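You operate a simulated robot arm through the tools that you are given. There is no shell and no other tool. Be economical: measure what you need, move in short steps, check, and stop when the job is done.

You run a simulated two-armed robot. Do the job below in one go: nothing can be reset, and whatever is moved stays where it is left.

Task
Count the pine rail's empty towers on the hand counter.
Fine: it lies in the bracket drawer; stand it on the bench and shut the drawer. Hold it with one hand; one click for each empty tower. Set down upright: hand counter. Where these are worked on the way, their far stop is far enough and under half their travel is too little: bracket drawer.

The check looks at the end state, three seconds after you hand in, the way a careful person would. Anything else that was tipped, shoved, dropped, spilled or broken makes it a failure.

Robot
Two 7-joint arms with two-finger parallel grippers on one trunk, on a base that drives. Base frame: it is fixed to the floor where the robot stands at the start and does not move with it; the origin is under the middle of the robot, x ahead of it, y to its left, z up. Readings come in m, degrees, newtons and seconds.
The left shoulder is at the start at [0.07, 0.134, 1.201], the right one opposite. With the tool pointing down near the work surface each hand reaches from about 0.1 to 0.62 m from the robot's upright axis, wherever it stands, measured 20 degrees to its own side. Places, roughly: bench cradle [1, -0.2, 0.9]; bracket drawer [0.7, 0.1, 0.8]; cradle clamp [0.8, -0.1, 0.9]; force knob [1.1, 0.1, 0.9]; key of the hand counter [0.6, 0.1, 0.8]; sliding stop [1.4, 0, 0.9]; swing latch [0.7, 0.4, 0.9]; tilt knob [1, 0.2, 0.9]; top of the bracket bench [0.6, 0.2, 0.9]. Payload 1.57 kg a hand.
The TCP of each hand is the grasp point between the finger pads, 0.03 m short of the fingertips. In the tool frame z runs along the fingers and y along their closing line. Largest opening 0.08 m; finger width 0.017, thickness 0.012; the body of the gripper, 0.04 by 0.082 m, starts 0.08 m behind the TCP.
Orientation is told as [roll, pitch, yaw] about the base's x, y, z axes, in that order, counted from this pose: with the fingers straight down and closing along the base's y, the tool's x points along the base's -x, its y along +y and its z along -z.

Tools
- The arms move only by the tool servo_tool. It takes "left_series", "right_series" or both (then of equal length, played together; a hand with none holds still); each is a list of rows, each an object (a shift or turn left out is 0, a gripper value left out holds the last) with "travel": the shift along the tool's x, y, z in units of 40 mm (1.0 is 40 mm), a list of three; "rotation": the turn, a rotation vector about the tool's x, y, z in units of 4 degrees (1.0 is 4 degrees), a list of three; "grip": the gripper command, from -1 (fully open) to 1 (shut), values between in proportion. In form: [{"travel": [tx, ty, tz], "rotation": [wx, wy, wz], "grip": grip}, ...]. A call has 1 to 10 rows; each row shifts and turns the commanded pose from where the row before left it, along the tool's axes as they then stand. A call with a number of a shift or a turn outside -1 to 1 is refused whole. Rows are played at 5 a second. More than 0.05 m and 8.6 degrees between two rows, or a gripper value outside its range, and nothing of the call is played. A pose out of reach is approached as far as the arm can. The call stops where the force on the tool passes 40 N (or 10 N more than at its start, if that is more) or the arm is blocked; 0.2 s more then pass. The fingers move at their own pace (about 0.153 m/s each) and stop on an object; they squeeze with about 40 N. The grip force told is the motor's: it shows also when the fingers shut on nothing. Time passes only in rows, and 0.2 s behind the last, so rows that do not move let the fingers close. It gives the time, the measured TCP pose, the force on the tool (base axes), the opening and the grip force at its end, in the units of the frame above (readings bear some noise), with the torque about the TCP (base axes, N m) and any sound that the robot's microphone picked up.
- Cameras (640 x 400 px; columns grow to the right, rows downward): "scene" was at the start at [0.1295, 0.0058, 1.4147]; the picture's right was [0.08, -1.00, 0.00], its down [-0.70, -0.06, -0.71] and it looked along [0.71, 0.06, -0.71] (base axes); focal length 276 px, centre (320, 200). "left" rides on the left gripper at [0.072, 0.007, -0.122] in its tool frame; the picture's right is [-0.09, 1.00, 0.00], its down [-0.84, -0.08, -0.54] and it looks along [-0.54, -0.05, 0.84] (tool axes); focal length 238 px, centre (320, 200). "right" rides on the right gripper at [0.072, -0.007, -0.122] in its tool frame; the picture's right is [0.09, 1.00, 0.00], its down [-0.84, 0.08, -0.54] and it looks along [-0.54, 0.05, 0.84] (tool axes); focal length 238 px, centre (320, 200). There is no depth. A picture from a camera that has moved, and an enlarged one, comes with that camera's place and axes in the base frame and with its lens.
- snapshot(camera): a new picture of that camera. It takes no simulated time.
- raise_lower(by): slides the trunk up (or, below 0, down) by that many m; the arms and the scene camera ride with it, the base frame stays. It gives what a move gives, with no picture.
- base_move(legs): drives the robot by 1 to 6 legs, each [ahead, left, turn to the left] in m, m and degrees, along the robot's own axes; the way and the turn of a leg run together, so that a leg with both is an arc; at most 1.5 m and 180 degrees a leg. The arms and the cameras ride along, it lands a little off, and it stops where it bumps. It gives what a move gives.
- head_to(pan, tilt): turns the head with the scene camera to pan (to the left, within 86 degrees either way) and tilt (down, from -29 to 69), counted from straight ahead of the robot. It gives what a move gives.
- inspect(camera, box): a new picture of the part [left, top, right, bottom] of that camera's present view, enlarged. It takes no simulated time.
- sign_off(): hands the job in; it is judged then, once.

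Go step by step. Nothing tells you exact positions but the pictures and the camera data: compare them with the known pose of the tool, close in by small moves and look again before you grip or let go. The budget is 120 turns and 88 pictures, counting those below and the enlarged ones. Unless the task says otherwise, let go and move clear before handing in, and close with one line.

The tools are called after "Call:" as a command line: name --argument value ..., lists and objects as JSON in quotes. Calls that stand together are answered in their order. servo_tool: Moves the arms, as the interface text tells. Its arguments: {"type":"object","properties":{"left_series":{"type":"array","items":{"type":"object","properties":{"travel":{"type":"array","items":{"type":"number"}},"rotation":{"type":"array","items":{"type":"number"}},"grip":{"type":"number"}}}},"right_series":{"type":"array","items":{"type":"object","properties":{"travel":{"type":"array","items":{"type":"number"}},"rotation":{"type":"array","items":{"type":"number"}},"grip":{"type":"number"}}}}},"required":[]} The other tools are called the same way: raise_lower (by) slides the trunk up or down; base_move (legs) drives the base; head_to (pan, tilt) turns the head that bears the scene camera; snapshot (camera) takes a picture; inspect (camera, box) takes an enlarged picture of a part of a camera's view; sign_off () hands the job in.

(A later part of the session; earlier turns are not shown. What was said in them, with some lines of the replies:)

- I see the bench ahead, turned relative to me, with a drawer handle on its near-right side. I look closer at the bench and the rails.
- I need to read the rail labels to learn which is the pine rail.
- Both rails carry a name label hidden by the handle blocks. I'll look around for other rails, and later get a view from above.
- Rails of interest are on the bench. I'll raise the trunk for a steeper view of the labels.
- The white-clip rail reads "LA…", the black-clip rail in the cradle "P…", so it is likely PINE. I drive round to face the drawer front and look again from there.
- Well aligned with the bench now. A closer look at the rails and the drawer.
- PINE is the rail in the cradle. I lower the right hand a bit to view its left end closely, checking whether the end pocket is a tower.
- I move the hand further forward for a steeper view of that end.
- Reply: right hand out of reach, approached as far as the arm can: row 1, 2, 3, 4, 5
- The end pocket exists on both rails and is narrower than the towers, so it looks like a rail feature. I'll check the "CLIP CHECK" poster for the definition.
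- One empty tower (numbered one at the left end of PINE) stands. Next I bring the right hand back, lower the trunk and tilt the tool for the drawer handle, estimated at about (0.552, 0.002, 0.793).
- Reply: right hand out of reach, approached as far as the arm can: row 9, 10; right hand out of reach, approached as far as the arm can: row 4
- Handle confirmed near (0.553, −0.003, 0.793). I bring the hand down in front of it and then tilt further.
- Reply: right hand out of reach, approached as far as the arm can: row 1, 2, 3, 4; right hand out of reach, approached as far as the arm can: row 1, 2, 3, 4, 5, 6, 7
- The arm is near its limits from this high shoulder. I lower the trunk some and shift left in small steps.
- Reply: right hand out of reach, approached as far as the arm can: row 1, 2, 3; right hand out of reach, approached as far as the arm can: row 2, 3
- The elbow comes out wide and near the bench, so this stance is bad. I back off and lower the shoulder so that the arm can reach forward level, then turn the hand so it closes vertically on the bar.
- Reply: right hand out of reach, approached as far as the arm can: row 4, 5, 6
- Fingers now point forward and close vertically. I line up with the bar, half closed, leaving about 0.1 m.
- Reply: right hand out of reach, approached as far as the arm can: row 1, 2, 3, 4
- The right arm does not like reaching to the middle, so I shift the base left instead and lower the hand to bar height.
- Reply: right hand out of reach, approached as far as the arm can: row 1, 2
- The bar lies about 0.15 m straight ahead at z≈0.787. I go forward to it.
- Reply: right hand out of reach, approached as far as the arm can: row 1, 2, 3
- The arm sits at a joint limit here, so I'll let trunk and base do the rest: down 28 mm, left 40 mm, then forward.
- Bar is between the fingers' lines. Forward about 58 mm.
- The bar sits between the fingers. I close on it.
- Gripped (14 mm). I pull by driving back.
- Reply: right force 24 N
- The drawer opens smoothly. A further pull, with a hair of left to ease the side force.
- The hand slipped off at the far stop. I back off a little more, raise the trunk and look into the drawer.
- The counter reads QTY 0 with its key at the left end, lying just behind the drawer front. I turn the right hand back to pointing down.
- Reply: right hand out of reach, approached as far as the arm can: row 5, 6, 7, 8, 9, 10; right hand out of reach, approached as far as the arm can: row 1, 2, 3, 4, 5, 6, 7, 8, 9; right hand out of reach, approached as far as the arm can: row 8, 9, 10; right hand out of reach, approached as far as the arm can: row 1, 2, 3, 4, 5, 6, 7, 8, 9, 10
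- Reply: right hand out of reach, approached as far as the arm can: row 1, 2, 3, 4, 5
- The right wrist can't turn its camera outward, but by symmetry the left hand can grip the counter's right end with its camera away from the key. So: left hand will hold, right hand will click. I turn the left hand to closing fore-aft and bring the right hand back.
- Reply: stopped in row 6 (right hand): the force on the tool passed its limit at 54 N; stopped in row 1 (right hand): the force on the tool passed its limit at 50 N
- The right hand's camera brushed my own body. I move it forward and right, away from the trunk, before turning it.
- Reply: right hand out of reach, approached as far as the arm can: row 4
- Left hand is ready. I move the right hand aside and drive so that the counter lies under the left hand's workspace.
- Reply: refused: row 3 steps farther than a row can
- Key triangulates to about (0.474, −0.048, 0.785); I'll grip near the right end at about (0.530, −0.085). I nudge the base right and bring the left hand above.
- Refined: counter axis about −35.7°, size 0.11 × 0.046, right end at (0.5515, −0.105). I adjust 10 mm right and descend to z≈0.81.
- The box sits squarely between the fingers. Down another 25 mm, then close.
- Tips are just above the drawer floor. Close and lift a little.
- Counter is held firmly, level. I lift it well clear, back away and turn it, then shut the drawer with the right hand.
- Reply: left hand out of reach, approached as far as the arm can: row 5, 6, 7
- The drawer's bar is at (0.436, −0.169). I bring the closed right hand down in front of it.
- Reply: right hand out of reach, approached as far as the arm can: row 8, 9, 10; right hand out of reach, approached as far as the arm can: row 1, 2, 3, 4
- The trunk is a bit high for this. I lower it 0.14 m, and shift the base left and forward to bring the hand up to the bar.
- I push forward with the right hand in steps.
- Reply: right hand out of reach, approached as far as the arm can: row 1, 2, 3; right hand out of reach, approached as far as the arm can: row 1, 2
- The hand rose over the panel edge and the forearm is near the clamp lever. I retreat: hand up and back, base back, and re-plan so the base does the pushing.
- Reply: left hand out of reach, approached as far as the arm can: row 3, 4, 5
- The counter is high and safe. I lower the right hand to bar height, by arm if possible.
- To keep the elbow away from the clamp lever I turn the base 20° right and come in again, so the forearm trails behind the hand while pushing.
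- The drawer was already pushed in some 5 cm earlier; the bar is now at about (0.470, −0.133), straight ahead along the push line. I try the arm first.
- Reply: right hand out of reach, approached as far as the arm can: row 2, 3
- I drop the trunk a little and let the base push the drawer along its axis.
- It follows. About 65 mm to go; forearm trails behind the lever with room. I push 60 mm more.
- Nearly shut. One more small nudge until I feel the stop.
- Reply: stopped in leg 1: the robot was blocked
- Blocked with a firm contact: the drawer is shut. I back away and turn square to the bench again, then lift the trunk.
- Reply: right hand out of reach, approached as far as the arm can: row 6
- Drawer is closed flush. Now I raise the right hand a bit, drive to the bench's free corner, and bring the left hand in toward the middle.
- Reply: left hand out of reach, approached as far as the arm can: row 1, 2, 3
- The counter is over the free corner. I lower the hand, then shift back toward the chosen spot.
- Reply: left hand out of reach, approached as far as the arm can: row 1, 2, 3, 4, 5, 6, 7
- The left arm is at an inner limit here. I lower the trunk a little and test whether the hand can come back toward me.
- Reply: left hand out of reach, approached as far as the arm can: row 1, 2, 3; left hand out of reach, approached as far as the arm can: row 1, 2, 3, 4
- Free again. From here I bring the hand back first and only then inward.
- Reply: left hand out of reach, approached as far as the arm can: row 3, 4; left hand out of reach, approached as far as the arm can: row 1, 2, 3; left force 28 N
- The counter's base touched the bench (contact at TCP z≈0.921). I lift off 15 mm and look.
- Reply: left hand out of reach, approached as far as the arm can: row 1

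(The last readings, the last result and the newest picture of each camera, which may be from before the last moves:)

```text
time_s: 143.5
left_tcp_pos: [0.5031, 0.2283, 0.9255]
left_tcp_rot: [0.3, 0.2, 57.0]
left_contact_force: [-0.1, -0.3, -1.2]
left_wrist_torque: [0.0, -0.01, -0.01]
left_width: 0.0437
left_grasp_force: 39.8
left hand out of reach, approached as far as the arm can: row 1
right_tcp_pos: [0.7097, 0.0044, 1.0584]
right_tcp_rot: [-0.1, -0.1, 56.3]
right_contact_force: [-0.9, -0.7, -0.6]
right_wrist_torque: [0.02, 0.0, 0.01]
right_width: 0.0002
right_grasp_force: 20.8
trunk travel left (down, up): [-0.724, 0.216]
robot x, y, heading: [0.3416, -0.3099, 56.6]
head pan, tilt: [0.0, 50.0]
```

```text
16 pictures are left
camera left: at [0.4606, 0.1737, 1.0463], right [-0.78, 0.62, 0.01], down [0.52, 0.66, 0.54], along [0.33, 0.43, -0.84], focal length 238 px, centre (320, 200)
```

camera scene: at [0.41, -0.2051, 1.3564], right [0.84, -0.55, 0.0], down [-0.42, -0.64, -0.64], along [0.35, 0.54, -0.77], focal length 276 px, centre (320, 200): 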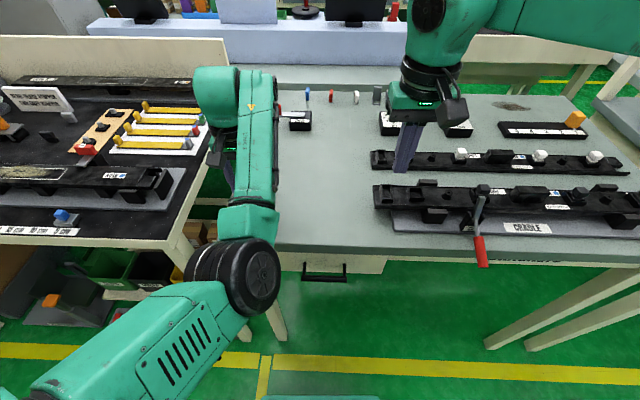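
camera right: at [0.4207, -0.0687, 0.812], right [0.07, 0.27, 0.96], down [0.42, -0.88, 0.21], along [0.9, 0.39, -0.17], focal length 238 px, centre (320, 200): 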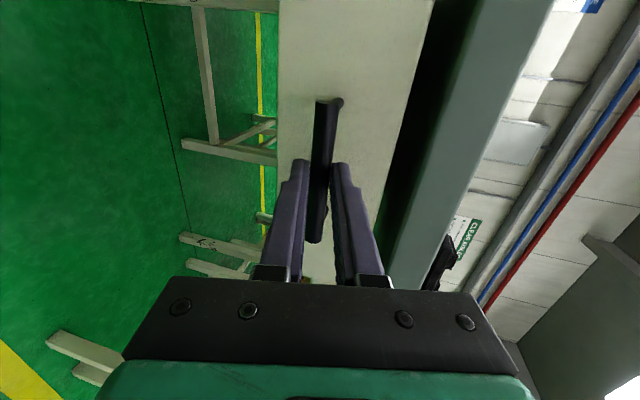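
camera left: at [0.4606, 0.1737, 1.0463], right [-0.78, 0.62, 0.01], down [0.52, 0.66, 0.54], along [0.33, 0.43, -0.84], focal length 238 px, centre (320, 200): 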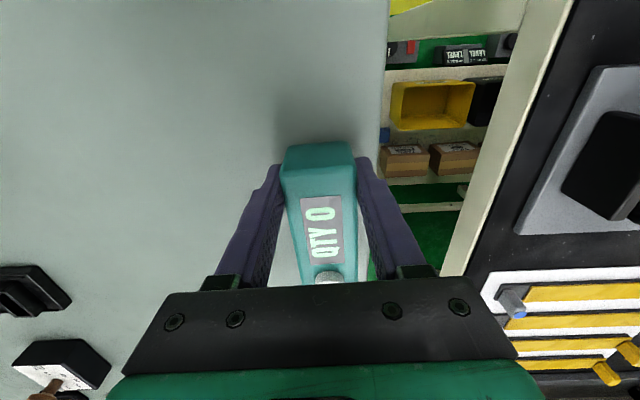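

The counter is just above the bench's left margin. I raise the trunk slightly, shift right onto the clear area, angle the counter inward, and tilt the right hand so its fingertips can reach toward the middle.

Call:
raise_lower --by 0.04

Call:
base_move --legs '[[0, -0.1, 0]]'

Call:
servo_tool --left_series '[{"rotation": [0, 0, 1]}, {"rotation": [0, 0, 1]}, {"rotation": [0, 0, 1]}, {"rotation": [0, 0, 1]}, {"rotation": [0, 0, 1]}, {"rotation": [0, 0, 1]}, {}, {}, {}, {}]' --right_series '[{"rotation": [-1, 0, 0]}, {"rotation": [-1, 0, 0]}, {"rotation": [-1, 0, 0]}, {"rotation": [-1, 0, 0]}, {"rotation": [-1, 0, 0]}, {"rotation": [-1, 0, 0]}, {"rotation": [-1, 0, 0]}, {"rotation": [-1, 0, 0]}, {"rotation": [-1, 0, 0]}, {"rotation": [-1, 0, 0]}]'

```text
time_s: 144.3
left_tcp_pos: [0.5025, 0.2294, 0.9651]
left_tcp_rot: [0.4, -0.1, 57.1]
left_contact_force: [0.7, 0.0, -1.9]
left_wrist_torque: [-0.08, 0.01, -0.01]
left_width: 0.0435
left_grasp_force: 39.6
right_tcp_pos: [0.7101, 0.0049, 1.0992]
right_tcp_rot: [-0.1, 0.0, 56.2]
right_contact_force: [0.4, -0.3, -0.1]
right_wrist_torque: [0.04, 0.03, 0.03]
right_width: 0.0
right_grasp_force: 21.5
trunk travel left (down, up): [-0.764, 0.176]
robot x, y, heading: [0.3413, -0.3116, 56.9]
head pan, tilt: [0.0, 50.0]
```

```text
time_s: 145.5
left_tcp_pos: [0.5843, 0.1748, 0.9655]
left_tcp_rot: [0.3, 0.0, 57.2]
left_contact_force: [-0.8, -1.1, -1.9]
left_wrist_torque: [-0.06, 0.01, 0.03]
left_width: 0.0436
left_grasp_force: 40.3
right_tcp_pos: [0.7923, -0.0484, 1.0999]
right_tcp_rot: [-0.3, -0.1, 56.5]
right_contact_force: [-0.4, 0.4, -0.4]
right_wrist_torque: [-0.02, -0.06, -0.01]
right_width: 0.0001
right_grasp_force: 21.4
trunk travel left (down, up): [-0.764, 0.176]
robot x, y, heading: [0.4267, -0.3693, 56.8]
head pan, tilt: [0.0, 50.0]
```

```text
time_s: 147.7
left_tcp_pos: [0.5852, 0.1753, 0.9664]
left_tcp_rot: [0.3, 0.2, 33.1]
left_contact_force: [0.2, -0.4, -0.5]
left_wrist_torque: [-0.02, 0.05, 0.03]
left_width: 0.0436
left_grasp_force: 40.1
right_tcp_pos: [0.7938, -0.0502, 1.0982]
right_tcp_rot: [40.0, -0.1, 56.3]
right_contact_force: [-0.9, 0.4, 0.2]
right_wrist_torque: [-0.01, 0.02, 0.01]
right_width: 0.0001
right_grasp_force: 21.2
trunk travel left (down, up): [-0.764, 0.176]
robot x, y, heading: [0.432, -0.3682, 56.6]
head pan, tilt: [0.0, 50.0]
```

Call:
servo_tool --right_series '[{"travel": [-0.6, 0.55, 0.46]}, {"travel": [-0.6, 0.55, 0.46]}, {"travel": [-0.6, 0.55, 0.46]}, {"travel": [-0.6, 0.55, 0.46]}, {"travel": [-0.6, 0.55, 0.46]}]' --left_series '[{"rotation": [0, 0, 1]}, {"rotation": [0, 0, 1]}, {}, {}, {}]'

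Call:
snapshot --camera "scene"

```text
time_s: 148.9
left_tcp_pos: [0.5848, 0.1751, 0.9666]
left_tcp_rot: [0.4, 0.2, 25.1]
left_contact_force: [0.3, -0.5, -1.8]
left_wrist_torque: [-0.05, 0.04, -0.03]
left_width: 0.0435
left_grasp_force: 40.3
right_tcp_pos: [0.7354, 0.0593, 1.1001]
right_tcp_rot: [39.9, -0.2, 56.4]
right_contact_force: [-0.4, 0.2, 0.0]
right_wrist_torque: [-0.03, -0.01, -0.03]
right_width: 0.0003
right_grasp_force: 20.8
right hand out of reach, approached as far as the arm can: row 4, 5
trunk travel left (down, up): [-0.764, 0.176]
robot x, y, heading: [0.4236, -0.3682, 57.0]
head pan, tilt: [0.0, 50.0]
```

```text
15 pictures are left
camera scene: at [0.4936, -0.2604, 1.3967], right [0.84, -0.55, 0.0], down [-0.42, -0.64, -0.64], along [0.35, 0.54, -0.77], focal length 276 px, centre (320, 200)
```

scene: 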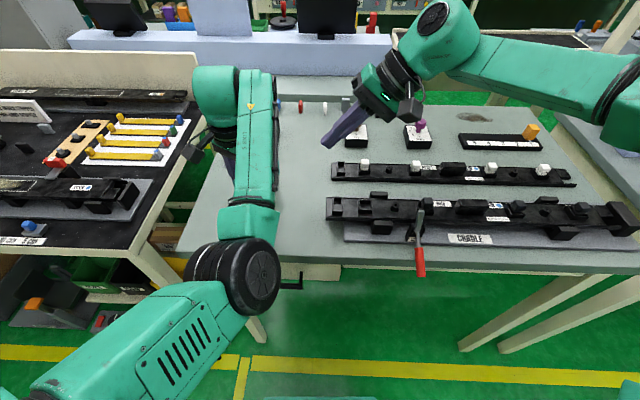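

Left wrist still turns freely, so I angle the counter further inward, and tilt the right hand more.

Call:
servo_tool --left_series '[{"rotation": [0, 0, 1]}, {"rotation": [0, 0, 1]}, {"rotation": [0, 0, 1]}, {"rotation": [0, 0, 1]}, {"rotation": [0, 0, 1]}, {"rotation": [0, 0, 1]}, {"rotation": [0, 0, 1]}]' --right_series '[{"rotation": [-1, 0, 0]}, {"rotation": [-1, 0, 0]}, {"rotation": [-1, 0, 0]}, {"rotation": [-1, 0, 0]}, {"rotation": [-1, 0, 0]}, {}, {}]'

```text
time_s: 150.5
left_tcp_pos: [0.5876, 0.1747, 0.9651]
left_tcp_rot: [0.2, 0.4, -2.9]
left_contact_force: [0.6, -0.7, -1.7]
left_wrist_torque: [0.01, 0.06, 0.0]
left_width: 0.0435
left_grasp_force: 40.0
right_tcp_pos: [0.7087, 0.0344, 1.1433]
right_tcp_rot: [59.6, 0.1, 56.2]
right_contact_force: [-0.1, 0.8, 0.6]
right_wrist_torque: [-0.01, 0.02, 0.0]
right_width: 0.0
right_grasp_force: 21.3
right hand out of reach, approached as far as the arm can: row 3, 4, 5
trunk travel left (down, up): [-0.764, 0.176]
robot x, y, heading: [0.4253, -0.3678, 56.9]
head pan, tilt: [0.0, 50.0]
```

The left wrist is happy even at −60°. I continue to −88° so the key points right, then try shifting the left hand inward.

Call:
servo_tool --left_series '[{"rotation": [0, 0, 1]}, {"rotation": [0, 0, 1]}, {"rotation": [0, 0, 1]}, {"rotation": [0, 0, 1]}, {"rotation": [0, 0, 1]}, {"rotation": [0, 0, 1]}, {"rotation": [0, 0, 1]}]'

Call:
servo_tool --left_series '[{"travel": [-0.6, 0, 0]}, {"travel": [-0.6, 0, 0]}, {"travel": [-0.6, 0, 0]}]'

Call:
snapshot --camera "scene"

```text
time_s: 152.1
left_tcp_pos: [0.5872, 0.1732, 0.9662]
left_tcp_rot: [0.0, 0.4, -30.9]
left_contact_force: [-0.1, 0.4, -1.7]
left_wrist_torque: [0.02, 0.04, 0.0]
left_width: 0.0433
left_grasp_force: 40.2
right_tcp_pos: [0.7083, 0.0355, 1.1434]
right_tcp_rot: [59.6, -0.1, 56.2]
right_contact_force: [0.6, -0.7, -0.5]
right_wrist_torque: [0.0, 0.01, 0.02]
right_width: 0.0002
right_grasp_force: 21.7
trunk travel left (down, up): [-0.764, 0.176]
robot x, y, heading: [0.4271, -0.367, 56.7]
head pan, tilt: [0.0, 50.0]
```

```text
time_s: 152.9
left_tcp_pos: [0.6484, 0.1396, 0.961]
left_tcp_rot: [-0.1, 0.5, -30.6]
left_contact_force: [1.0, 0.1, -0.7]
left_wrist_torque: [0.01, 0.01, 0.0]
left_width: 0.0435
left_grasp_force: 39.9
left hand out of reach, approached as far as the arm can: row 1
right_tcp_pos: [0.7085, 0.0348, 1.1434]
right_tcp_rot: [59.5, 0.1, 56.3]
right_contact_force: [4.9, -8.0, -0.6]
right_wrist_torque: [-0.05, -0.02, 0.11]
right_width: 0.0
right_grasp_force: 20.9
trunk travel left (down, up): [-0.764, 0.176]
robot x, y, heading: [0.427, -0.3674, 56.9]
head pan, tilt: [0.0, 50.0]
```

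```text
14 pictures are left
camera scene: at [0.4947, -0.2606, 1.3966], right [0.84, -0.55, 0.0], down [-0.42, -0.64, -0.64], along [0.35, 0.54, -0.77], focal length 276 px, centre (320, 200)
```

scene: 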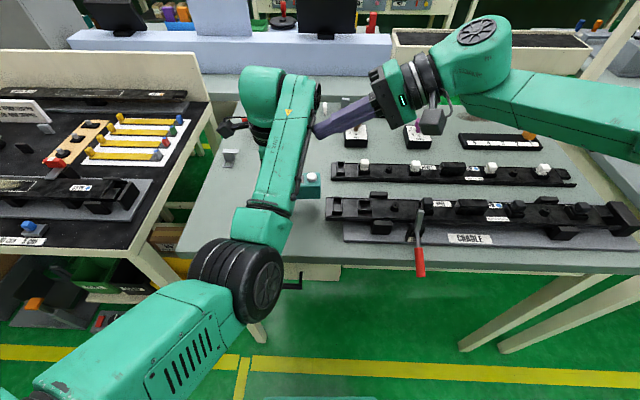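

The counter now lies crosswise with the key to the right, near the middle. The right fingers lightly touch my left forearm, so I back them off, then shift the base left to clear the rail ends, and lower onto the bench.

Call:
servo_tool --right_series '[{"travel": [0, -0.4, -0.86]}, {"travel": [0, -0.4, -0.86]}]'

Call:
base_move --legs '[[0, 0.07, 0]]'

Call:
raise_lower --by -0.036

Call:
snapshot --camera "scene"

```text
time_s: 153.5
left_tcp_pos: [0.6479, 0.1406, 0.9619]
left_tcp_rot: [0.0, 0.7, -30.7]
left_contact_force: [-0.8, 0.1, -1.0]
left_wrist_torque: [0.04, 0.08, 0.0]
left_width: 0.0437
left_grasp_force: 39.9
right_tcp_pos: [0.7677, -0.0118, 1.159]
right_tcp_rot: [59.9, 0.0, 56.3]
right_contact_force: [0.4, -0.5, 0.0]
right_wrist_torque: [-0.01, 0.01, -0.02]
right_width: 0.0
right_grasp_force: 21.7
right hand out of reach, approached as far as the arm can: row 1, 2
trunk travel left (down, up): [-0.764, 0.176]
robot x, y, heading: [0.4266, -0.368, 56.9]
head pan, tilt: [0.0, 50.0]
```

```text
time_s: 154.5
left_tcp_pos: [0.5955, 0.1765, 0.9625]
left_tcp_rot: [0.0, 0.6, -31.0]
left_contact_force: [-0.2, 0.0, -1.3]
left_wrist_torque: [0.05, 0.06, -0.04]
left_width: 0.0433
left_grasp_force: 40.4
right_tcp_pos: [0.7136, 0.0234, 1.1586]
right_tcp_rot: [59.8, 0.0, 56.0]
right_contact_force: [-0.2, 0.2, 0.3]
right_wrist_torque: [-0.01, 0.01, -0.01]
right_width: 0.0002
right_grasp_force: 21.0
trunk travel left (down, up): [-0.764, 0.176]
robot x, y, heading: [0.3711, -0.3284, 56.5]
head pan, tilt: [0.0, 50.0]
```

```text
time_s: 155.3
left_tcp_pos: [0.5918, 0.1779, 0.9261]
left_tcp_rot: [0.0, 0.5, -30.8]
left_contact_force: [-0.6, -0.1, -1.1]
left_wrist_torque: [0.04, 0.04, 0.04]
left_width: 0.0436
left_grasp_force: 40.3
right_tcp_pos: [0.7097, 0.0252, 1.1232]
right_tcp_rot: [59.6, 0.1, 56.0]
right_contact_force: [-0.5, 0.5, 0.8]
right_wrist_torque: [0.03, 0.01, 0.0]
right_width: 0.0001
right_grasp_force: 21.5
trunk travel left (down, up): [-0.728, 0.212]
robot x, y, heading: [0.3692, -0.329, 56.6]
head pan, tilt: [0.0, 50.0]
```

```text
13 pictures are left
camera scene: at [0.4365, -0.2229, 1.3606], right [0.84, -0.55, 0.0], down [-0.42, -0.64, -0.64], along [0.35, 0.54, -0.77], focal length 276 px, centre (320, 200)
```

scene: 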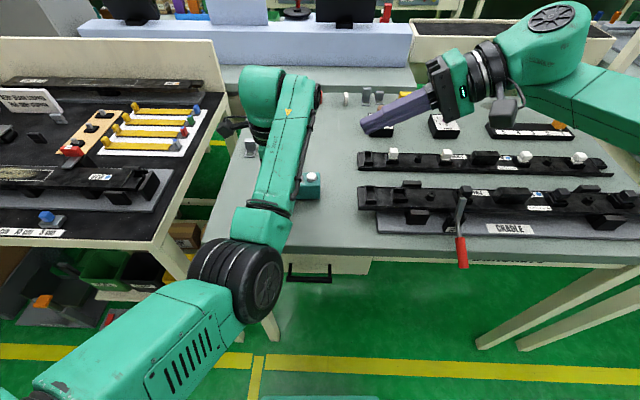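

Clear of the rails. I set it down gently the last few millimetres.

Call:
servo_tool --left_series '[{"travel": [0, 0, 0.1]}, {"travel": [0, 0, 0.08]}]'

Call:
inspect --camera "scene" --box '[240, 140, 400, 240]'

```text
time_s: 155.9
left_tcp_pos: [0.5932, 0.1771, 0.9218]
left_tcp_rot: [0.3, 0.4, -31.0]
left_contact_force: [1.0, 1.0, 10.8]
left_wrist_torque: [-0.67, -0.84, 0.16]
left_width: 0.0432
left_grasp_force: 40.1
right_tcp_pos: [0.7104, 0.0241, 1.1246]
right_tcp_rot: [59.7, 0.0, 56.1]
right_contact_force: [0.0, -0.4, -0.9]
right_wrist_torque: [0.01, 0.0, 0.0]
right_width: 0.0001
right_grasp_force: 21.3
trunk travel left (down, up): [-0.728, 0.212]
robot x, y, heading: [0.3714, -0.3284, 56.3]
head pan, tilt: [0.0, 50.0]
```

```text
4.00 times, centred on (320, 190) of scene
camera zoom: at [0.4366, -0.2247, 1.3611], right [0.84, -0.55, 0.0], down [-0.42, -0.64, -0.64], along [0.35, 0.54, -0.77], focal length 1102 px, centre (320, 240)
```

zoom: 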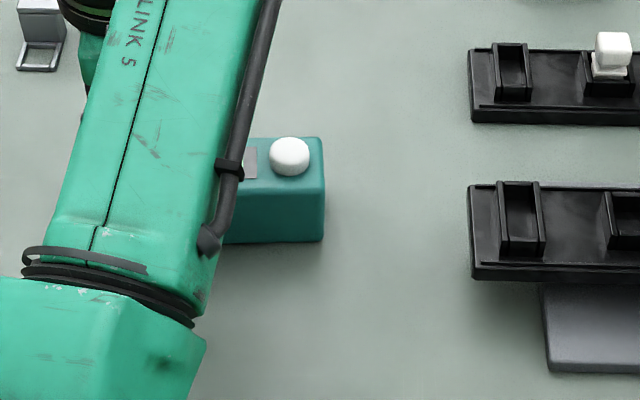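

The counter stands on the bench under light load, key at about (0.653, 0.143, 0.925). I bring the right fingertips in from the right, tilted, staying above it.

Call:
servo_tool --right_series '[{"rotation": [1, 0, 0]}, {"rotation": [1, 0, 0]}, {"rotation": [1, 0, 0]}, {"travel": [-0.84, 0, 0]}, {"travel": [-0.84, 0, 0]}, {"travel": [0, -0.74, 0.67]}, {"travel": [0, -0.74, 0.67]}, {"travel": [0, -0.6, 0.53]}]'

Call:
snapshot --camera "scene"

```text
time_s: 157.7
left_tcp_pos: [0.5916, 0.177, 0.9188]
left_tcp_rot: [0.0, 0.6, -30.8]
left_contact_force: [-0.5, 0.2, 7.3]
left_wrist_torque: [-0.43, -0.63, -0.07]
left_width: 0.0434
left_grasp_force: 39.8
right_tcp_pos: [0.7062, 0.0504, 1.0493]
right_tcp_rot: [47.5, 0.0, 55.8]
right_contact_force: [0.3, 0.6, 0.8]
right_wrist_torque: [0.0, 0.01, 0.01]
right_width: 0.0001
right_grasp_force: 21.3
right hand out of reach, approached as far as the arm can: row 6, 7, 8
trunk travel left (down, up): [-0.728, 0.212]
robot x, y, heading: [0.3695, -0.3306, 56.5]
head pan, tilt: [0.0, 50.0]
```

```text
11 pictures are left
camera scene: at [0.4368, -0.2249, 1.3608], right [0.84, -0.55, 0.0], down [-0.42, -0.64, -0.64], along [0.35, 0.54, -0.77], focal length 276 px, centre (320, 200)
```

scene: 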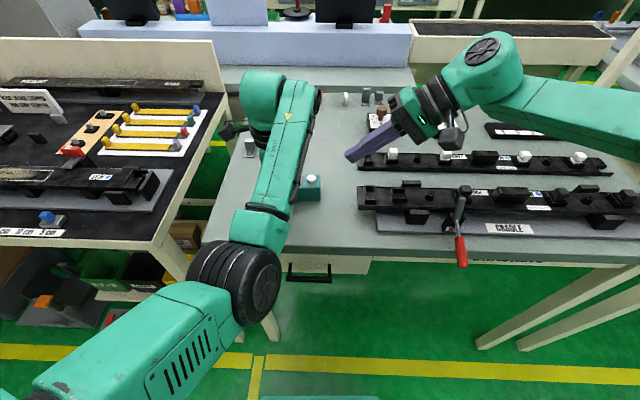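

The right arm is too folded here; more distance will help both arms. I lift the counter slightly, back the base 60 mm and extend the left hand by the same amount.

Call:
servo_tool --left_series '[{"travel": [0, 0, -0.5]}, {}]' --right_series '[{"travel": [0, 0.74, -0.67]}, {"travel": [0, 0.74, -0.67]}]'

Call:
base_move --legs '[[-0.065, 0, 0]]'

Call:
servo_tool --left_series '[{"travel": [0, 0.8, 0]}, {"travel": [0, 0.8, 0]}, {}, {}, {}]' --right_series '[{"travel": [-0.8, 0, 0]}, {"travel": [-0.8, 0, 0]}, {"travel": [-0.6, 0, 0]}, {"travel": [0, 0.4, 0.46]}, {"travel": [0, 0.4, 0.46]}]'

```text
time_s: 158.3
left_tcp_pos: [0.5927, 0.1808, 0.9377]
left_tcp_rot: [0.1, 0.4, -30.9]
left_contact_force: [0.4, -0.1, -1.1]
left_wrist_torque: [0.06, 0.07, 0.01]
left_width: 0.0434
left_grasp_force: 39.7
left hand out of reach, approached as far as the arm can: row 1
right_tcp_pos: [0.7038, 0.0507, 1.1312]
right_tcp_rot: [47.5, 0.0, 55.9]
right_contact_force: [0.2, -0.8, -0.2]
right_wrist_torque: [0.01, 0.01, 0.0]
right_width: 0.0
right_grasp_force: 21.4
trunk travel left (down, up): [-0.728, 0.212]
robot x, y, heading: [0.3725, -0.327, 56.5]
head pan, tilt: [0.0, 50.0]
```

```text
time_s: 159.3
left_tcp_pos: [0.5621, 0.1299, 0.9346]
left_tcp_rot: [-0.1, 0.5, -31.0]
left_contact_force: [-0.1, 0.7, -0.9]
left_wrist_torque: [0.03, 0.06, -0.02]
left_width: 0.0435
left_grasp_force: 39.5
right_tcp_pos: [0.6726, 0.0009, 1.129]
right_tcp_rot: [47.8, 0.1, 56.0]
right_contact_force: [0.3, 0.9, -0.4]
right_wrist_torque: [-0.02, 0.01, 0.0]
right_width: 0.0003
right_grasp_force: 21.6
trunk travel left (down, up): [-0.728, 0.212]
robot x, y, heading: [0.3313, -0.3824, 56.9]
head pan, tilt: [0.0, 50.0]
```

```text
time_s: 160.5
left_tcp_pos: [0.5836, 0.1741, 0.937]
left_tcp_rot: [0.1, 0.4, -31.0]
left_contact_force: [-1.0, 0.0, -1.9]
left_wrist_torque: [0.04, 0.05, 0.04]
left_width: 0.0435
left_grasp_force: 40.0
left hand out of reach, approached as far as the arm can: row 2
right_tcp_pos: [0.6634, 0.0508, 1.1246]
right_tcp_rot: [47.7, 0.0, 55.9]
right_contact_force: [-0.2, 0.2, -0.3]
right_wrist_torque: [0.01, -0.06, 0.02]
right_width: 0.0
right_grasp_force: 21.8
right hand out of reach, approached as far as the arm can: row 2, 3, 4, 5
trunk travel left (down, up): [-0.728, 0.212]
robot x, y, heading: [0.3344, -0.3829, 56.4]
head pan, tilt: [0.0, 50.0]
```

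Call:
servo_tool --right_series '[{"travel": [0, -0.74, 0.67]}, {"travel": [0, -0.74, 0.67]}, {"travel": [0, -0.74, 0.67]}]'

Call:
servo_tool --right_series '[{"travel": [-0.5, 0.2, 0.23]}, {"travel": [-0.5, 0.2, 0.23]}, {"travel": [-0.5, 0.2, 0.23]}]'

```text
time_s: 161.3
left_tcp_pos: [0.5853, 0.1734, 0.937]
left_tcp_rot: [0.1, 0.6, -31.0]
left_contact_force: [0.1, -0.1, -0.5]
left_wrist_torque: [0.03, 0.05, 0.01]
left_width: 0.0434
left_grasp_force: 40.0
right_tcp_pos: [0.6375, 0.0253, 1.0395]
right_tcp_rot: [47.4, 0.1, 55.8]
right_contact_force: [-0.5, -0.4, -0.4]
right_wrist_torque: [-0.02, -0.01, 0.02]
right_width: 0.0
right_grasp_force: 21.2
right hand out of reach, approached as far as the arm can: row 2, 3
trunk travel left (down, up): [-0.728, 0.212]
robot x, y, heading: [0.3342, -0.3847, 56.6]
head pan, tilt: [0.0, 50.0]
```

```text
time_s: 162.1
left_tcp_pos: [0.5833, 0.1728, 0.9371]
left_tcp_rot: [0.0, 0.6, -31.0]
left_contact_force: [0.1, -0.5, -0.8]
left_wrist_torque: [0.06, 0.09, 0.0]
left_width: 0.0434
left_grasp_force: 40.3
right_tcp_pos: [0.6295, 0.0522, 1.054]
right_tcp_rot: [47.7, 0.0, 56.0]
right_contact_force: [1.0, 0.1, -0.2]
right_wrist_torque: [0.01, -0.01, -0.01]
right_width: 0.0
right_grasp_force: 20.8
right hand out of reach, approached as far as the arm can: row 1, 2, 3
trunk travel left (down, up): [-0.728, 0.212]
robot x, y, heading: [0.3366, -0.3851, 56.8]
head pan, tilt: [0.0, 50.0]
```

The right arm still can't get there; I'll shift the base left and reach across further with the left hand instead.

Call:
base_move --legs '[[0, 0.09, 0]]'

Call:
servo_tool --left_series '[{"travel": [-0.7, 0, 0]}, {"travel": [-0.7, 0, 0]}, {"travel": [-0.7, 0, 0]}]' --right_series '[{"travel": [0, -0.5, -0.6], "rotation": [1, 0, 0]}, {"travel": [0, -0.5, -0.6], "rotation": [1, 0, 0]}, {"travel": [0, -0.5, -0.5], "rotation": [1, 0, 0]}]'

```text
time_s: 163.2
left_tcp_pos: [0.5072, 0.223, 0.9351]
left_tcp_rot: [0.0, 0.6, -30.9]
left_contact_force: [0.2, -0.1, -1.2]
left_wrist_torque: [0.0, 0.05, 0.0]
left_width: 0.0436
left_grasp_force: 40.1
right_tcp_pos: [0.5534, 0.1025, 1.0534]
right_tcp_rot: [47.7, 0.1, 56.0]
right_contact_force: [0.2, 0.3, -0.1]
right_wrist_torque: [0.01, 0.0, 0.02]
right_width: 0.0001
right_grasp_force: 21.0
trunk travel left (down, up): [-0.728, 0.212]
robot x, y, heading: [0.2527, -0.3329, 56.6]
head pan, tilt: [0.0, 50.0]
```

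```text
time_s: 164.0
left_tcp_pos: [0.5593, 0.174, 0.9391]
left_tcp_rot: [0.1, 0.6, -30.9]
left_contact_force: [0.1, 0.0, -1.5]
left_wrist_torque: [0.04, 0.05, 0.0]
left_width: 0.0435
left_grasp_force: 40.0
left hand out of reach, approached as far as the arm can: row 1, 2, 3
right_tcp_pos: [0.6271, 0.053, 1.0602]
right_tcp_rot: [35.5, 0.1, 55.9]
right_contact_force: [1.0, -0.8, 0.7]
right_wrist_torque: [-0.01, -0.02, 0.0]
right_width: 0.0
right_grasp_force: 21.5
trunk travel left (down, up): [-0.728, 0.212]
robot x, y, heading: [0.2534, -0.3333, 56.6]
head pan, tilt: [0.0, 50.0]
```

Now the key is 4 cm to the right of centre. I set the counter down here and bring the right fingertips over.

Call:
servo_tool --left_series '[{"travel": [0, 0, 0.3]}, {"travel": [0, 0, 0.13]}, {"travel": [0, 0, 0.07]}]' --right_series '[{"travel": [-0.56, -0.12, 0.5]}, {"travel": [-0.56, -0.12, 0.73]}, {"travel": [-0.56, -0.12, 0.73]}]'

Call:
snapshot --camera "scene"

```text
time_s: 164.8
left_tcp_pos: [0.5603, 0.173, 0.9206]
left_tcp_rot: [0.2, 0.6, -31.0]
left_contact_force: [0.6, -0.4, -1.6]
left_wrist_torque: [0.04, 0.04, -0.01]
left_width: 0.0435
left_grasp_force: 40.1
right_tcp_pos: [0.6158, 0.0792, 1.0147]
right_tcp_rot: [35.5, -0.2, 55.7]
right_contact_force: [0.8, 0.4, -0.2]
right_wrist_torque: [-0.01, -0.05, 0.03]
right_width: 0.0
right_grasp_force: 21.2
right hand out of reach, approached as far as the arm can: row 2, 3
trunk travel left (down, up): [-0.728, 0.212]
robot x, y, heading: [0.2555, -0.3324, 56.5]
head pan, tilt: [0.0, 50.0]
```

```text
10 pictures are left
camera scene: at [0.326, -0.2267, 1.3607], right [0.84, -0.55, 0.0], down [-0.42, -0.64, -0.64], along [0.35, 0.54, -0.77], focal length 276 px, centre (320, 200)
```

scene: 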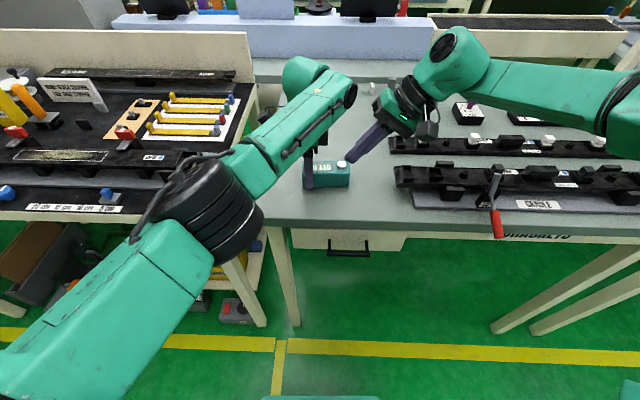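

Tip is close in view but some centimetres back and high. I lift the counter a bit with the arm and lower the trunk, which brings the right hand down.

Call:
servo_tool --left_series '[{"travel": [0, 0, -0.8]}, {"travel": [0, 0, -0.7]}, {}]'

Call:
raise_lower --by -0.045

Call:
servo_tool --left_series '[{"travel": [0, -0.6, 0]}, {"travel": [0, -0.6, 0]}, {}]'

```text
time_s: 165.6
left_tcp_pos: [0.5595, 0.1768, 0.9793]
left_tcp_rot: [0.0, 0.5, -31.0]
left_contact_force: [-0.7, -0.4, -1.5]
left_wrist_torque: [0.04, 0.08, -0.02]
left_width: 0.0436
left_grasp_force: 39.6
right_tcp_pos: [0.6173, 0.0804, 1.0147]
right_tcp_rot: [35.5, 0.0, 55.6]
right_contact_force: [-1.0, 0.1, -0.5]
right_wrist_torque: [0.01, 0.02, -0.01]
right_width: 0.0
right_grasp_force: 21.8
trunk travel left (down, up): [-0.728, 0.212]
robot x, y, heading: [0.2551, -0.3326, 56.6]
head pan, tilt: [0.0, 50.0]
```

```text
time_s: 166.5
left_tcp_pos: [0.5596, 0.1763, 0.9337]
left_tcp_rot: [0.1, 0.5, -31.1]
left_contact_force: [0.4, -0.3, -0.8]
left_wrist_torque: [0.05, 0.05, 0.0]
left_width: 0.0439
left_grasp_force: 40.0
right_tcp_pos: [0.6167, 0.0798, 0.9705]
right_tcp_rot: [35.5, 0.0, 55.6]
right_contact_force: [0.3, 0.2, 0.1]
right_wrist_torque: [-0.01, -0.02, 0.02]
right_width: 0.0
right_grasp_force: 21.4
trunk travel left (down, up): [-0.683, 0.257]
robot x, y, heading: [0.2562, -0.3342, 56.8]
head pan, tilt: [0.0, 50.0]
```

```text
time_s: 167.3
left_tcp_pos: [0.5341, 0.1354, 0.9338]
left_tcp_rot: [0.1, 0.7, -30.6]
left_contact_force: [4.1, 16.4, 5.1]
left_wrist_torque: [-0.37, -0.4, 1.43]
left_width: 0.0479
left_grasp_force: 39.9
left hand out of reach, approached as far as the arm can: row 1
right_tcp_pos: [0.6191, 0.0768, 0.9678]
right_tcp_rot: [35.5, 0.1, 55.7]
right_contact_force: [-3.7, -15.8, -6.0]
right_wrist_torque: [-0.52, 0.11, 0.16]
right_width: 0.0
right_grasp_force: 20.8
trunk travel left (down, up): [-0.683, 0.257]
robot x, y, heading: [0.2581, -0.3318, 56.5]
head pan, tilt: [0.0, 50.0]
```

The counter bumped the right finger (16 N). I immediately move it forward again and look.

Call:
servo_tool --left_series '[{"travel": [0, 0.8, 0]}, {}]'

Call:
inspect --camera "scene" --box '[270, 120, 430, 220]'

```text
time_s: 167.9
left_tcp_pos: [0.5516, 0.1611, 0.9332]
left_tcp_rot: [0.0, 0.5, -31.1]
left_contact_force: [-1.2, 0.5, -1.6]
left_wrist_torque: [0.03, 0.06, -0.03]
left_width: 0.0458
left_grasp_force: 40.5
right_tcp_pos: [0.6171, 0.0806, 0.9706]
right_tcp_rot: [35.6, -0.1, 55.6]
right_contact_force: [-0.3, -0.4, 0.5]
right_wrist_torque: [0.01, -0.03, -0.03]
right_width: 0.0
right_grasp_force: 21.2
trunk travel left (down, up): [-0.683, 0.257]
robot x, y, heading: [0.2604, -0.3322, 56.9]
head pan, tilt: [0.0, 50.0]
```

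```text
4.00 times, centred on (350, 170) of scene
camera zoom: at [0.3261, -0.226, 1.3156], right [0.84, -0.55, 0.0], down [-0.42, -0.64, -0.64], along [0.35, 0.54, -0.77], focal length 1102 px, centre (200, 320)
```

zoom: 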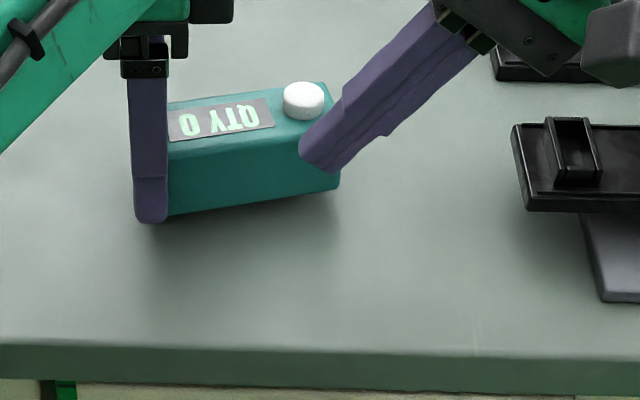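

The counter has swung a few degrees in the grip but is upright, QTY still 0. I ease it forward, set it on the bench, and lift the right tip slightly.

Call:
servo_tool --left_series '[{"travel": [0, 0.5, 0]}, {"travel": [0, 0, 0.25]}, {"travel": [0, 0, 0.1]}, {"travel": [0, 0, 0.06]}]' --right_series '[{"travel": [0, 0.17, -0.24]}, {}, {}, {}]'

```text
time_s: 168.9
left_tcp_pos: [0.5571, 0.1767, 0.9191]
left_tcp_rot: [0.4, 0.5, -31.0]
left_contact_force: [0.7, 3.9, 13.4]
left_wrist_torque: [-0.14, 0.24, -0.04]
left_width: 0.0458
left_grasp_force: 39.7
left hand out of reach, approached as far as the arm can: row 1
right_tcp_pos: [0.6152, 0.0778, 0.983]
right_tcp_rot: [35.6, -0.2, 55.7]
right_contact_force: [0.0, 0.1, -0.1]
right_wrist_torque: [-0.03, 0.01, 0.0]
right_width: 0.0002
right_grasp_force: 21.3
trunk travel left (down, up): [-0.683, 0.257]
robot x, y, heading: [0.2566, -0.3323, 56.5]
head pan, tilt: [0.0, 50.0]
```

Resting on the bench: I briefly reopen and re-close the left fingers to square the counter, then slide it back under the right fingertip.

Call:
servo_tool --left_series '[{"grip": -0.4}, {}, {"grip": 1}, {}, {}]'

Call:
servo_tool --left_series '[{"travel": [0, 0, -0.15]}, {"travel": [-0.25, -0.6, 0]}, {"travel": [-0.22, -0.6, 0]}, {}]'

Call:
inspect --camera "scene" --box '[270, 120, 430, 220]'

```text
time_s: 170.1
left_tcp_pos: [0.5584, 0.1772, 0.9175]
left_tcp_rot: [0.1, 0.5, -30.9]
left_contact_force: [0.4, -0.3, -0.2]
left_wrist_torque: [0.04, 0.06, 0.03]
left_width: 0.0459
left_grasp_force: 40.3
right_tcp_pos: [0.6173, 0.0792, 0.9807]
right_tcp_rot: [35.5, 0.0, 55.8]
right_contact_force: [0.0, 0.1, 0.8]
right_wrist_torque: [0.0, -0.02, 0.01]
right_width: 0.0
right_grasp_force: 21.7
trunk travel left (down, up): [-0.683, 0.257]
robot x, y, heading: [0.2572, -0.33, 56.4]
head pan, tilt: [0.0, 50.0]
```

```text
time_s: 171.1
left_tcp_pos: [0.5493, 0.1265, 0.9215]
left_tcp_rot: [0.0, 0.6, -30.9]
left_contact_force: [-0.1, 0.9, -0.9]
left_wrist_torque: [0.02, 0.07, -0.01]
left_width: 0.0455
left_grasp_force: 40.1
right_tcp_pos: [0.6167, 0.0798, 0.9813]
right_tcp_rot: [35.5, 0.0, 55.7]
right_contact_force: [-0.2, 0.0, 0.4]
right_wrist_torque: [0.0, 0.0, -0.01]
right_width: 0.0002
right_grasp_force: 21.5
trunk travel left (down, up): [-0.683, 0.257]
robot x, y, heading: [0.2599, -0.331, 56.7]
head pan, tilt: [0.0, 50.0]
```

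```text
4.00 times, centred on (350, 170) of scene
camera zoom: at [0.3265, -0.2255, 1.3156], right [0.84, -0.55, 0.0], down [-0.42, -0.64, -0.64], along [0.35, 0.54, -0.77], focal length 1102 px, centre (200, 320)
```

zoom: 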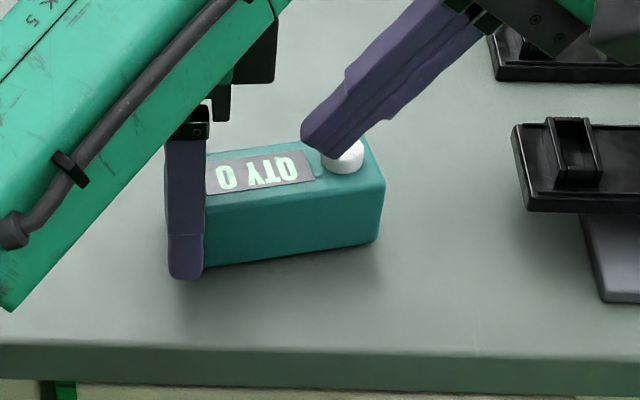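

The tip must shift about 16 mm right and the counter 20 mm back. I do both, and settle the counter on the bench.

Call:
servo_tool --left_series '[{"travel": [0, -0.5, 0]}, {"travel": [0, 0, 0.08]}, {"travel": [0, 0, 0.06]}, {}]' --right_series '[{"travel": [0, -0.33, -0.23]}, {}, {}, {}]'

Call:
inspect --camera "scene" --box '[270, 120, 430, 220]'

```text
time_s: 172.1
left_tcp_pos: [0.5399, 0.1088, 0.9156]
left_tcp_rot: [0.1, 0.5, -31.0]
left_contact_force: [0.2, 0.2, 0.9]
left_wrist_torque: [-0.12, -0.15, 0.0]
left_width: 0.0455
left_grasp_force: 40.2
right_tcp_pos: [0.6305, 0.0712, 0.9824]
right_tcp_rot: [35.5, 0.0, 55.7]
right_contact_force: [-1.2, -0.6, 0.3]
right_wrist_torque: [0.0, -0.01, 0.01]
right_width: 0.0
right_grasp_force: 21.6
trunk travel left (down, up): [-0.683, 0.257]
robot x, y, heading: [0.2554, -0.3335, 56.5]
head pan, tilt: [0.0, 50.0]
```

```text
4.00 times, centred on (350, 170) of scene
camera zoom: at [0.326, -0.2261, 1.3157], right [0.84, -0.55, 0.0], down [-0.42, -0.64, -0.64], along [0.35, 0.54, -0.77], focal length 1102 px, centre (200, 320)
```

zoom: 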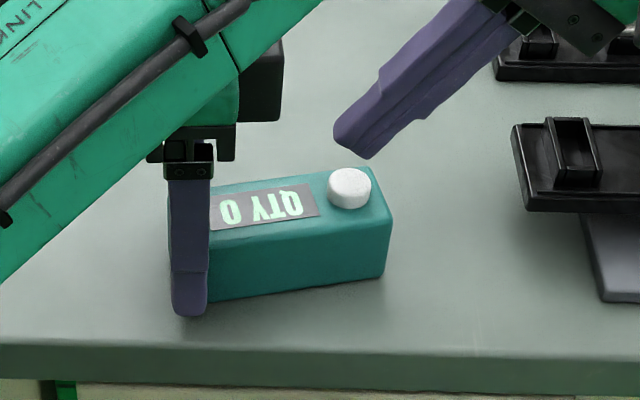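

The tip is right above the key, about 35 mm up. I lower straight down in small steps, listening for the click.

Call:
servo_tool --right_series '[{"travel": [0, -0.145, 0.2]}, {"travel": [0, -0.145, 0.2]}, {"travel": [0, -0.11, 0.15]}]'

```text
time_s: 172.9
left_tcp_pos: [0.5393, 0.1095, 0.9168]
left_tcp_rot: [0.1, 0.5, -31.0]
left_contact_force: [-0.1, 0.7, 0.4]
left_wrist_torque: [-0.04, -0.17, 0.05]
left_width: 0.0456
left_grasp_force: 40.3
right_tcp_pos: [0.6229, 0.0647, 0.9598]
right_tcp_rot: [35.2, -0.2, 55.4]
right_contact_force: [1.9, 0.5, 1.9]
right_wrist_torque: [0.05, -0.04, -0.01]
right_width: 0.0
right_grasp_force: 21.4
right hand out of reach, approached as far as the arm can: row 2, 3
trunk travel left (down, up): [-0.683, 0.257]
robot x, y, heading: [0.2577, -0.333, 56.7]
head pan, tilt: [0.0, 50.0]
heard: click
```

I heard a click already. I check the display.

Call:
inspect --camera "scene" --box '[290, 140, 390, 205]'

```text
6.15 times, centred on (340, 172) of scene
camera zoom: at [0.326, -0.2261, 1.3157], right [0.84, -0.55, 0.0], down [-0.42, -0.64, -0.64], along [0.35, 0.54, -0.77], focal length 1696 px, centre (197, 369)
```

zoom: 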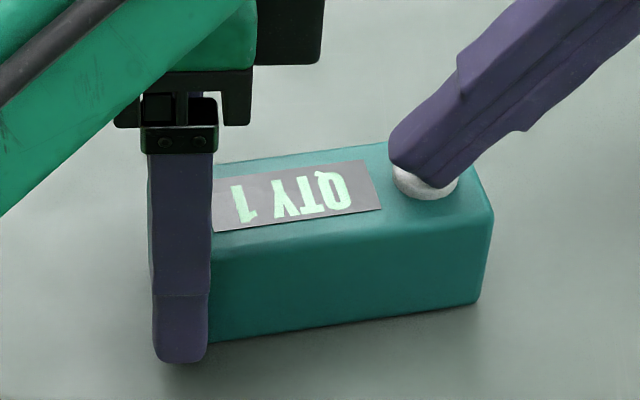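

QTY 1. I lift the right hand off straight up, and double-check the PINE rail's left end.

Call:
servo_tool --right_series '[{"travel": [0, 0.29, -0.41]}, {"travel": [0, 0.4, -0.57]}, {"travel": [0, 0.4, -0.57]}, {"travel": [0, -0.4, -0.8]}, {"travel": [0, -0.4, -0.8]}]'

Call:
inspect --camera "scene" --box '[390, 130, 510, 205]'

```text
time_s: 174.1
left_tcp_pos: [0.5419, 0.1089, 0.9174]
left_tcp_rot: [0.2, 0.6, -30.9]
left_contact_force: [0.8, -0.7, 0.0]
left_wrist_torque: [-0.1, -0.13, 0.0]
left_width: 0.0454
left_grasp_force: 40.0
right_tcp_pos: [0.6773, 0.0273, 1.0707]
right_tcp_rot: [35.6, 0.0, 55.7]
right_contact_force: [1.1, -0.8, 0.3]
right_wrist_torque: [0.03, 0.01, 0.01]
right_width: 0.0
right_grasp_force: 21.8
trunk travel left (down, up): [-0.683, 0.257]
robot x, y, heading: [0.257, -0.3323, 56.6]
head pan, tilt: [0.0, 50.0]
```

```text
5.33 times, centred on (450, 168) of scene
camera zoom: at [0.3268, -0.2268, 1.3156], right [0.84, -0.55, 0.0], down [-0.42, -0.64, -0.64], along [0.35, 0.54, -0.77], focal length 1470 px, centre (-373, 373)
```

zoom: 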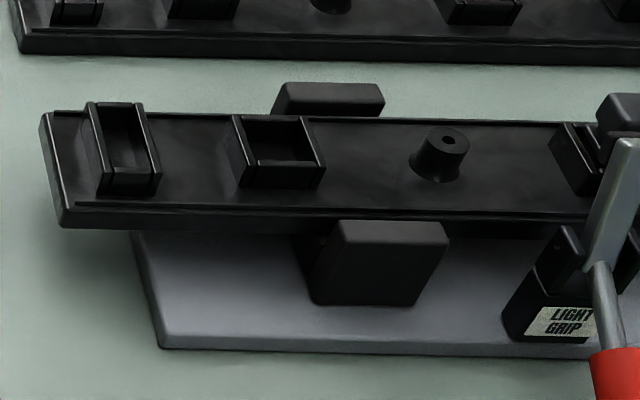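

The narrow end pocket is the rail's joint socket (both rails have it); the square tower is the single empty one, so QTY 1 is right. I open the left hand and raise the trunk straight up.

Call:
servo_tool --left_series '[{"grip": -0.3}, {}, {"grip": -1}, {}]'

Call:
raise_lower --by 0.15

Call:
snapshot --camera "scene"

```text
time_s: 175.1
left_tcp_pos: [0.5404, 0.1099, 0.9169]
left_tcp_rot: [0.1, 0.6, -31.0]
left_contact_force: [0.1, -0.1, 0.0]
left_wrist_torque: [0.03, 0.02, 0.01]
left_width: 0.0802
left_grasp_force: 0.0
right_tcp_pos: [0.676, 0.0281, 1.0712]
right_tcp_rot: [35.4, 0.0, 55.7]
right_contact_force: [-0.2, 0.2, 0.2]
right_wrist_torque: [0.0, -0.01, 0.02]
right_width: 0.0001
right_grasp_force: 21.4
trunk travel left (down, up): [-0.683, 0.257]
robot x, y, heading: [0.2605, -0.3347, 56.7]
head pan, tilt: [0.0, 50.0]
```

```text
time_s: 176.8
left_tcp_pos: [0.5404, 0.1087, 1.0679]
left_tcp_rot: [0.1, 0.5, -31.0]
left_contact_force: [0.5, -0.4, -0.2]
left_wrist_torque: [0.03, -0.03, -0.02]
left_width: 0.0799
left_grasp_force: 0.1
right_tcp_pos: [0.6768, 0.0293, 1.2208]
right_tcp_rot: [35.6, 0.0, 55.6]
right_contact_force: [0.1, 0.3, 0.9]
right_wrist_torque: [-0.03, 0.01, 0.0]
right_width: 0.0001
right_grasp_force: 21.2
trunk travel left (down, up): [-0.833, 0.107]
robot x, y, heading: [0.2591, -0.3301, 56.7]
head pan, tilt: [0.0, 50.0]
```

```text
4 pictures are left
camera scene: at [0.3263, -0.226, 1.4656], right [0.84, -0.55, 0.0], down [-0.42, -0.64, -0.64], along [0.35, 0.54, -0.77], focal length 276 px, centre (320, 200)
```

scene: 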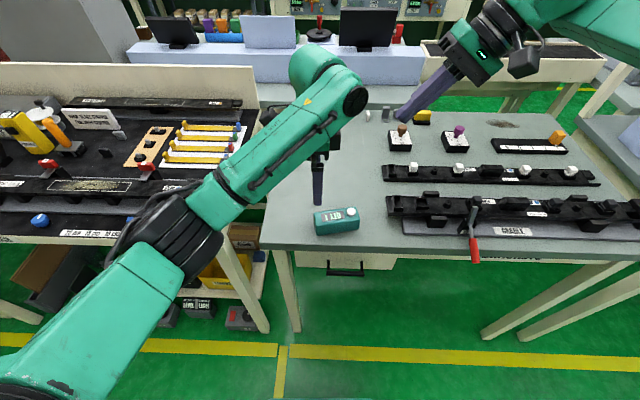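

The counter stands upright on the bench, drawer shut. I back away and take a last look.

Call:
base_move --legs '[[-0.3, 0, 0]]'

Call:
snapshot --camera "scene"

Call:
inspect --camera "scene" --box '[280, 90, 440, 190]'

```text
time_s: 178.9
left_tcp_pos: [0.3782, -0.1392, 1.0664]
left_tcp_rot: [0.0, 0.5, -31.2]
left_contact_force: [0.9, 0.6, -0.1]
left_wrist_torque: [0.01, 0.02, 0.02]
left_width: 0.0799
left_grasp_force: 0.0
right_tcp_pos: [0.5142, -0.22, 1.2196]
right_tcp_rot: [35.5, 0.1, 55.5]
right_contact_force: [-0.1, -0.5, -0.2]
right_wrist_torque: [0.02, -0.01, 0.03]
right_width: 0.0
right_grasp_force: 20.7
trunk travel left (down, up): [-0.833, 0.107]
robot x, y, heading: [0.093, -0.5813, 56.6]
head pan, tilt: [0.0, 50.0]
```

```text
3 pictures are left
camera scene: at [0.1638, -0.4728, 1.4654], right [0.83, -0.55, 0.0], down [-0.42, -0.64, -0.64], along [0.35, 0.53, -0.77], focal length 276 px, centre (320, 200)
```

scene: 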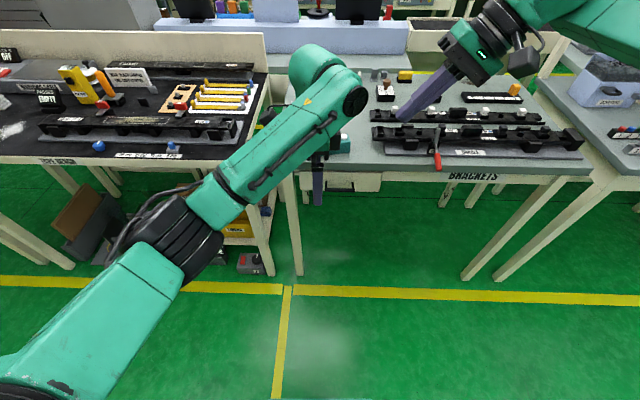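

```text
4.00 times, centred on (360, 140) of scene
camera zoom: at [0.1638, -0.4728, 1.4654], right [0.83, -0.55, 0.0], down [-0.42, -0.64, -0.64], along [0.35, 0.53, -0.77], focal length 1102 px, centre (160, 440)
```

zoom: 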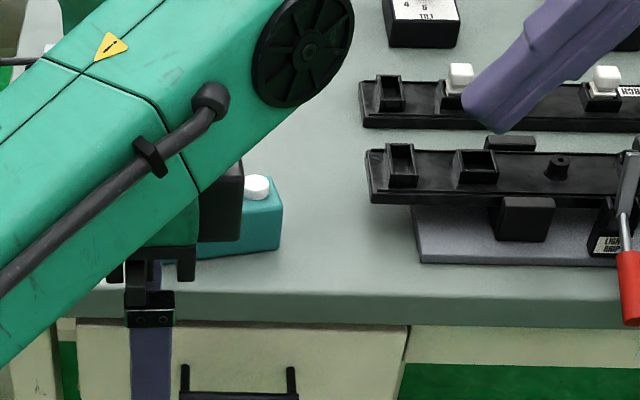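

The counter stands upright reading 1, the drawer front is flush, and both hands are clear. I hand in.

Call:
sign_off

```text
The job is handed in.
```

The hand counter reads 1, for the one empty tower I found on the PINE rail. It stands upright on the bench, the bracket drawer is shut, and both hands are clear. I did not count the narrow end pocket on that rail as a tower: it has a different shape, and the LARCH rail has the same one.
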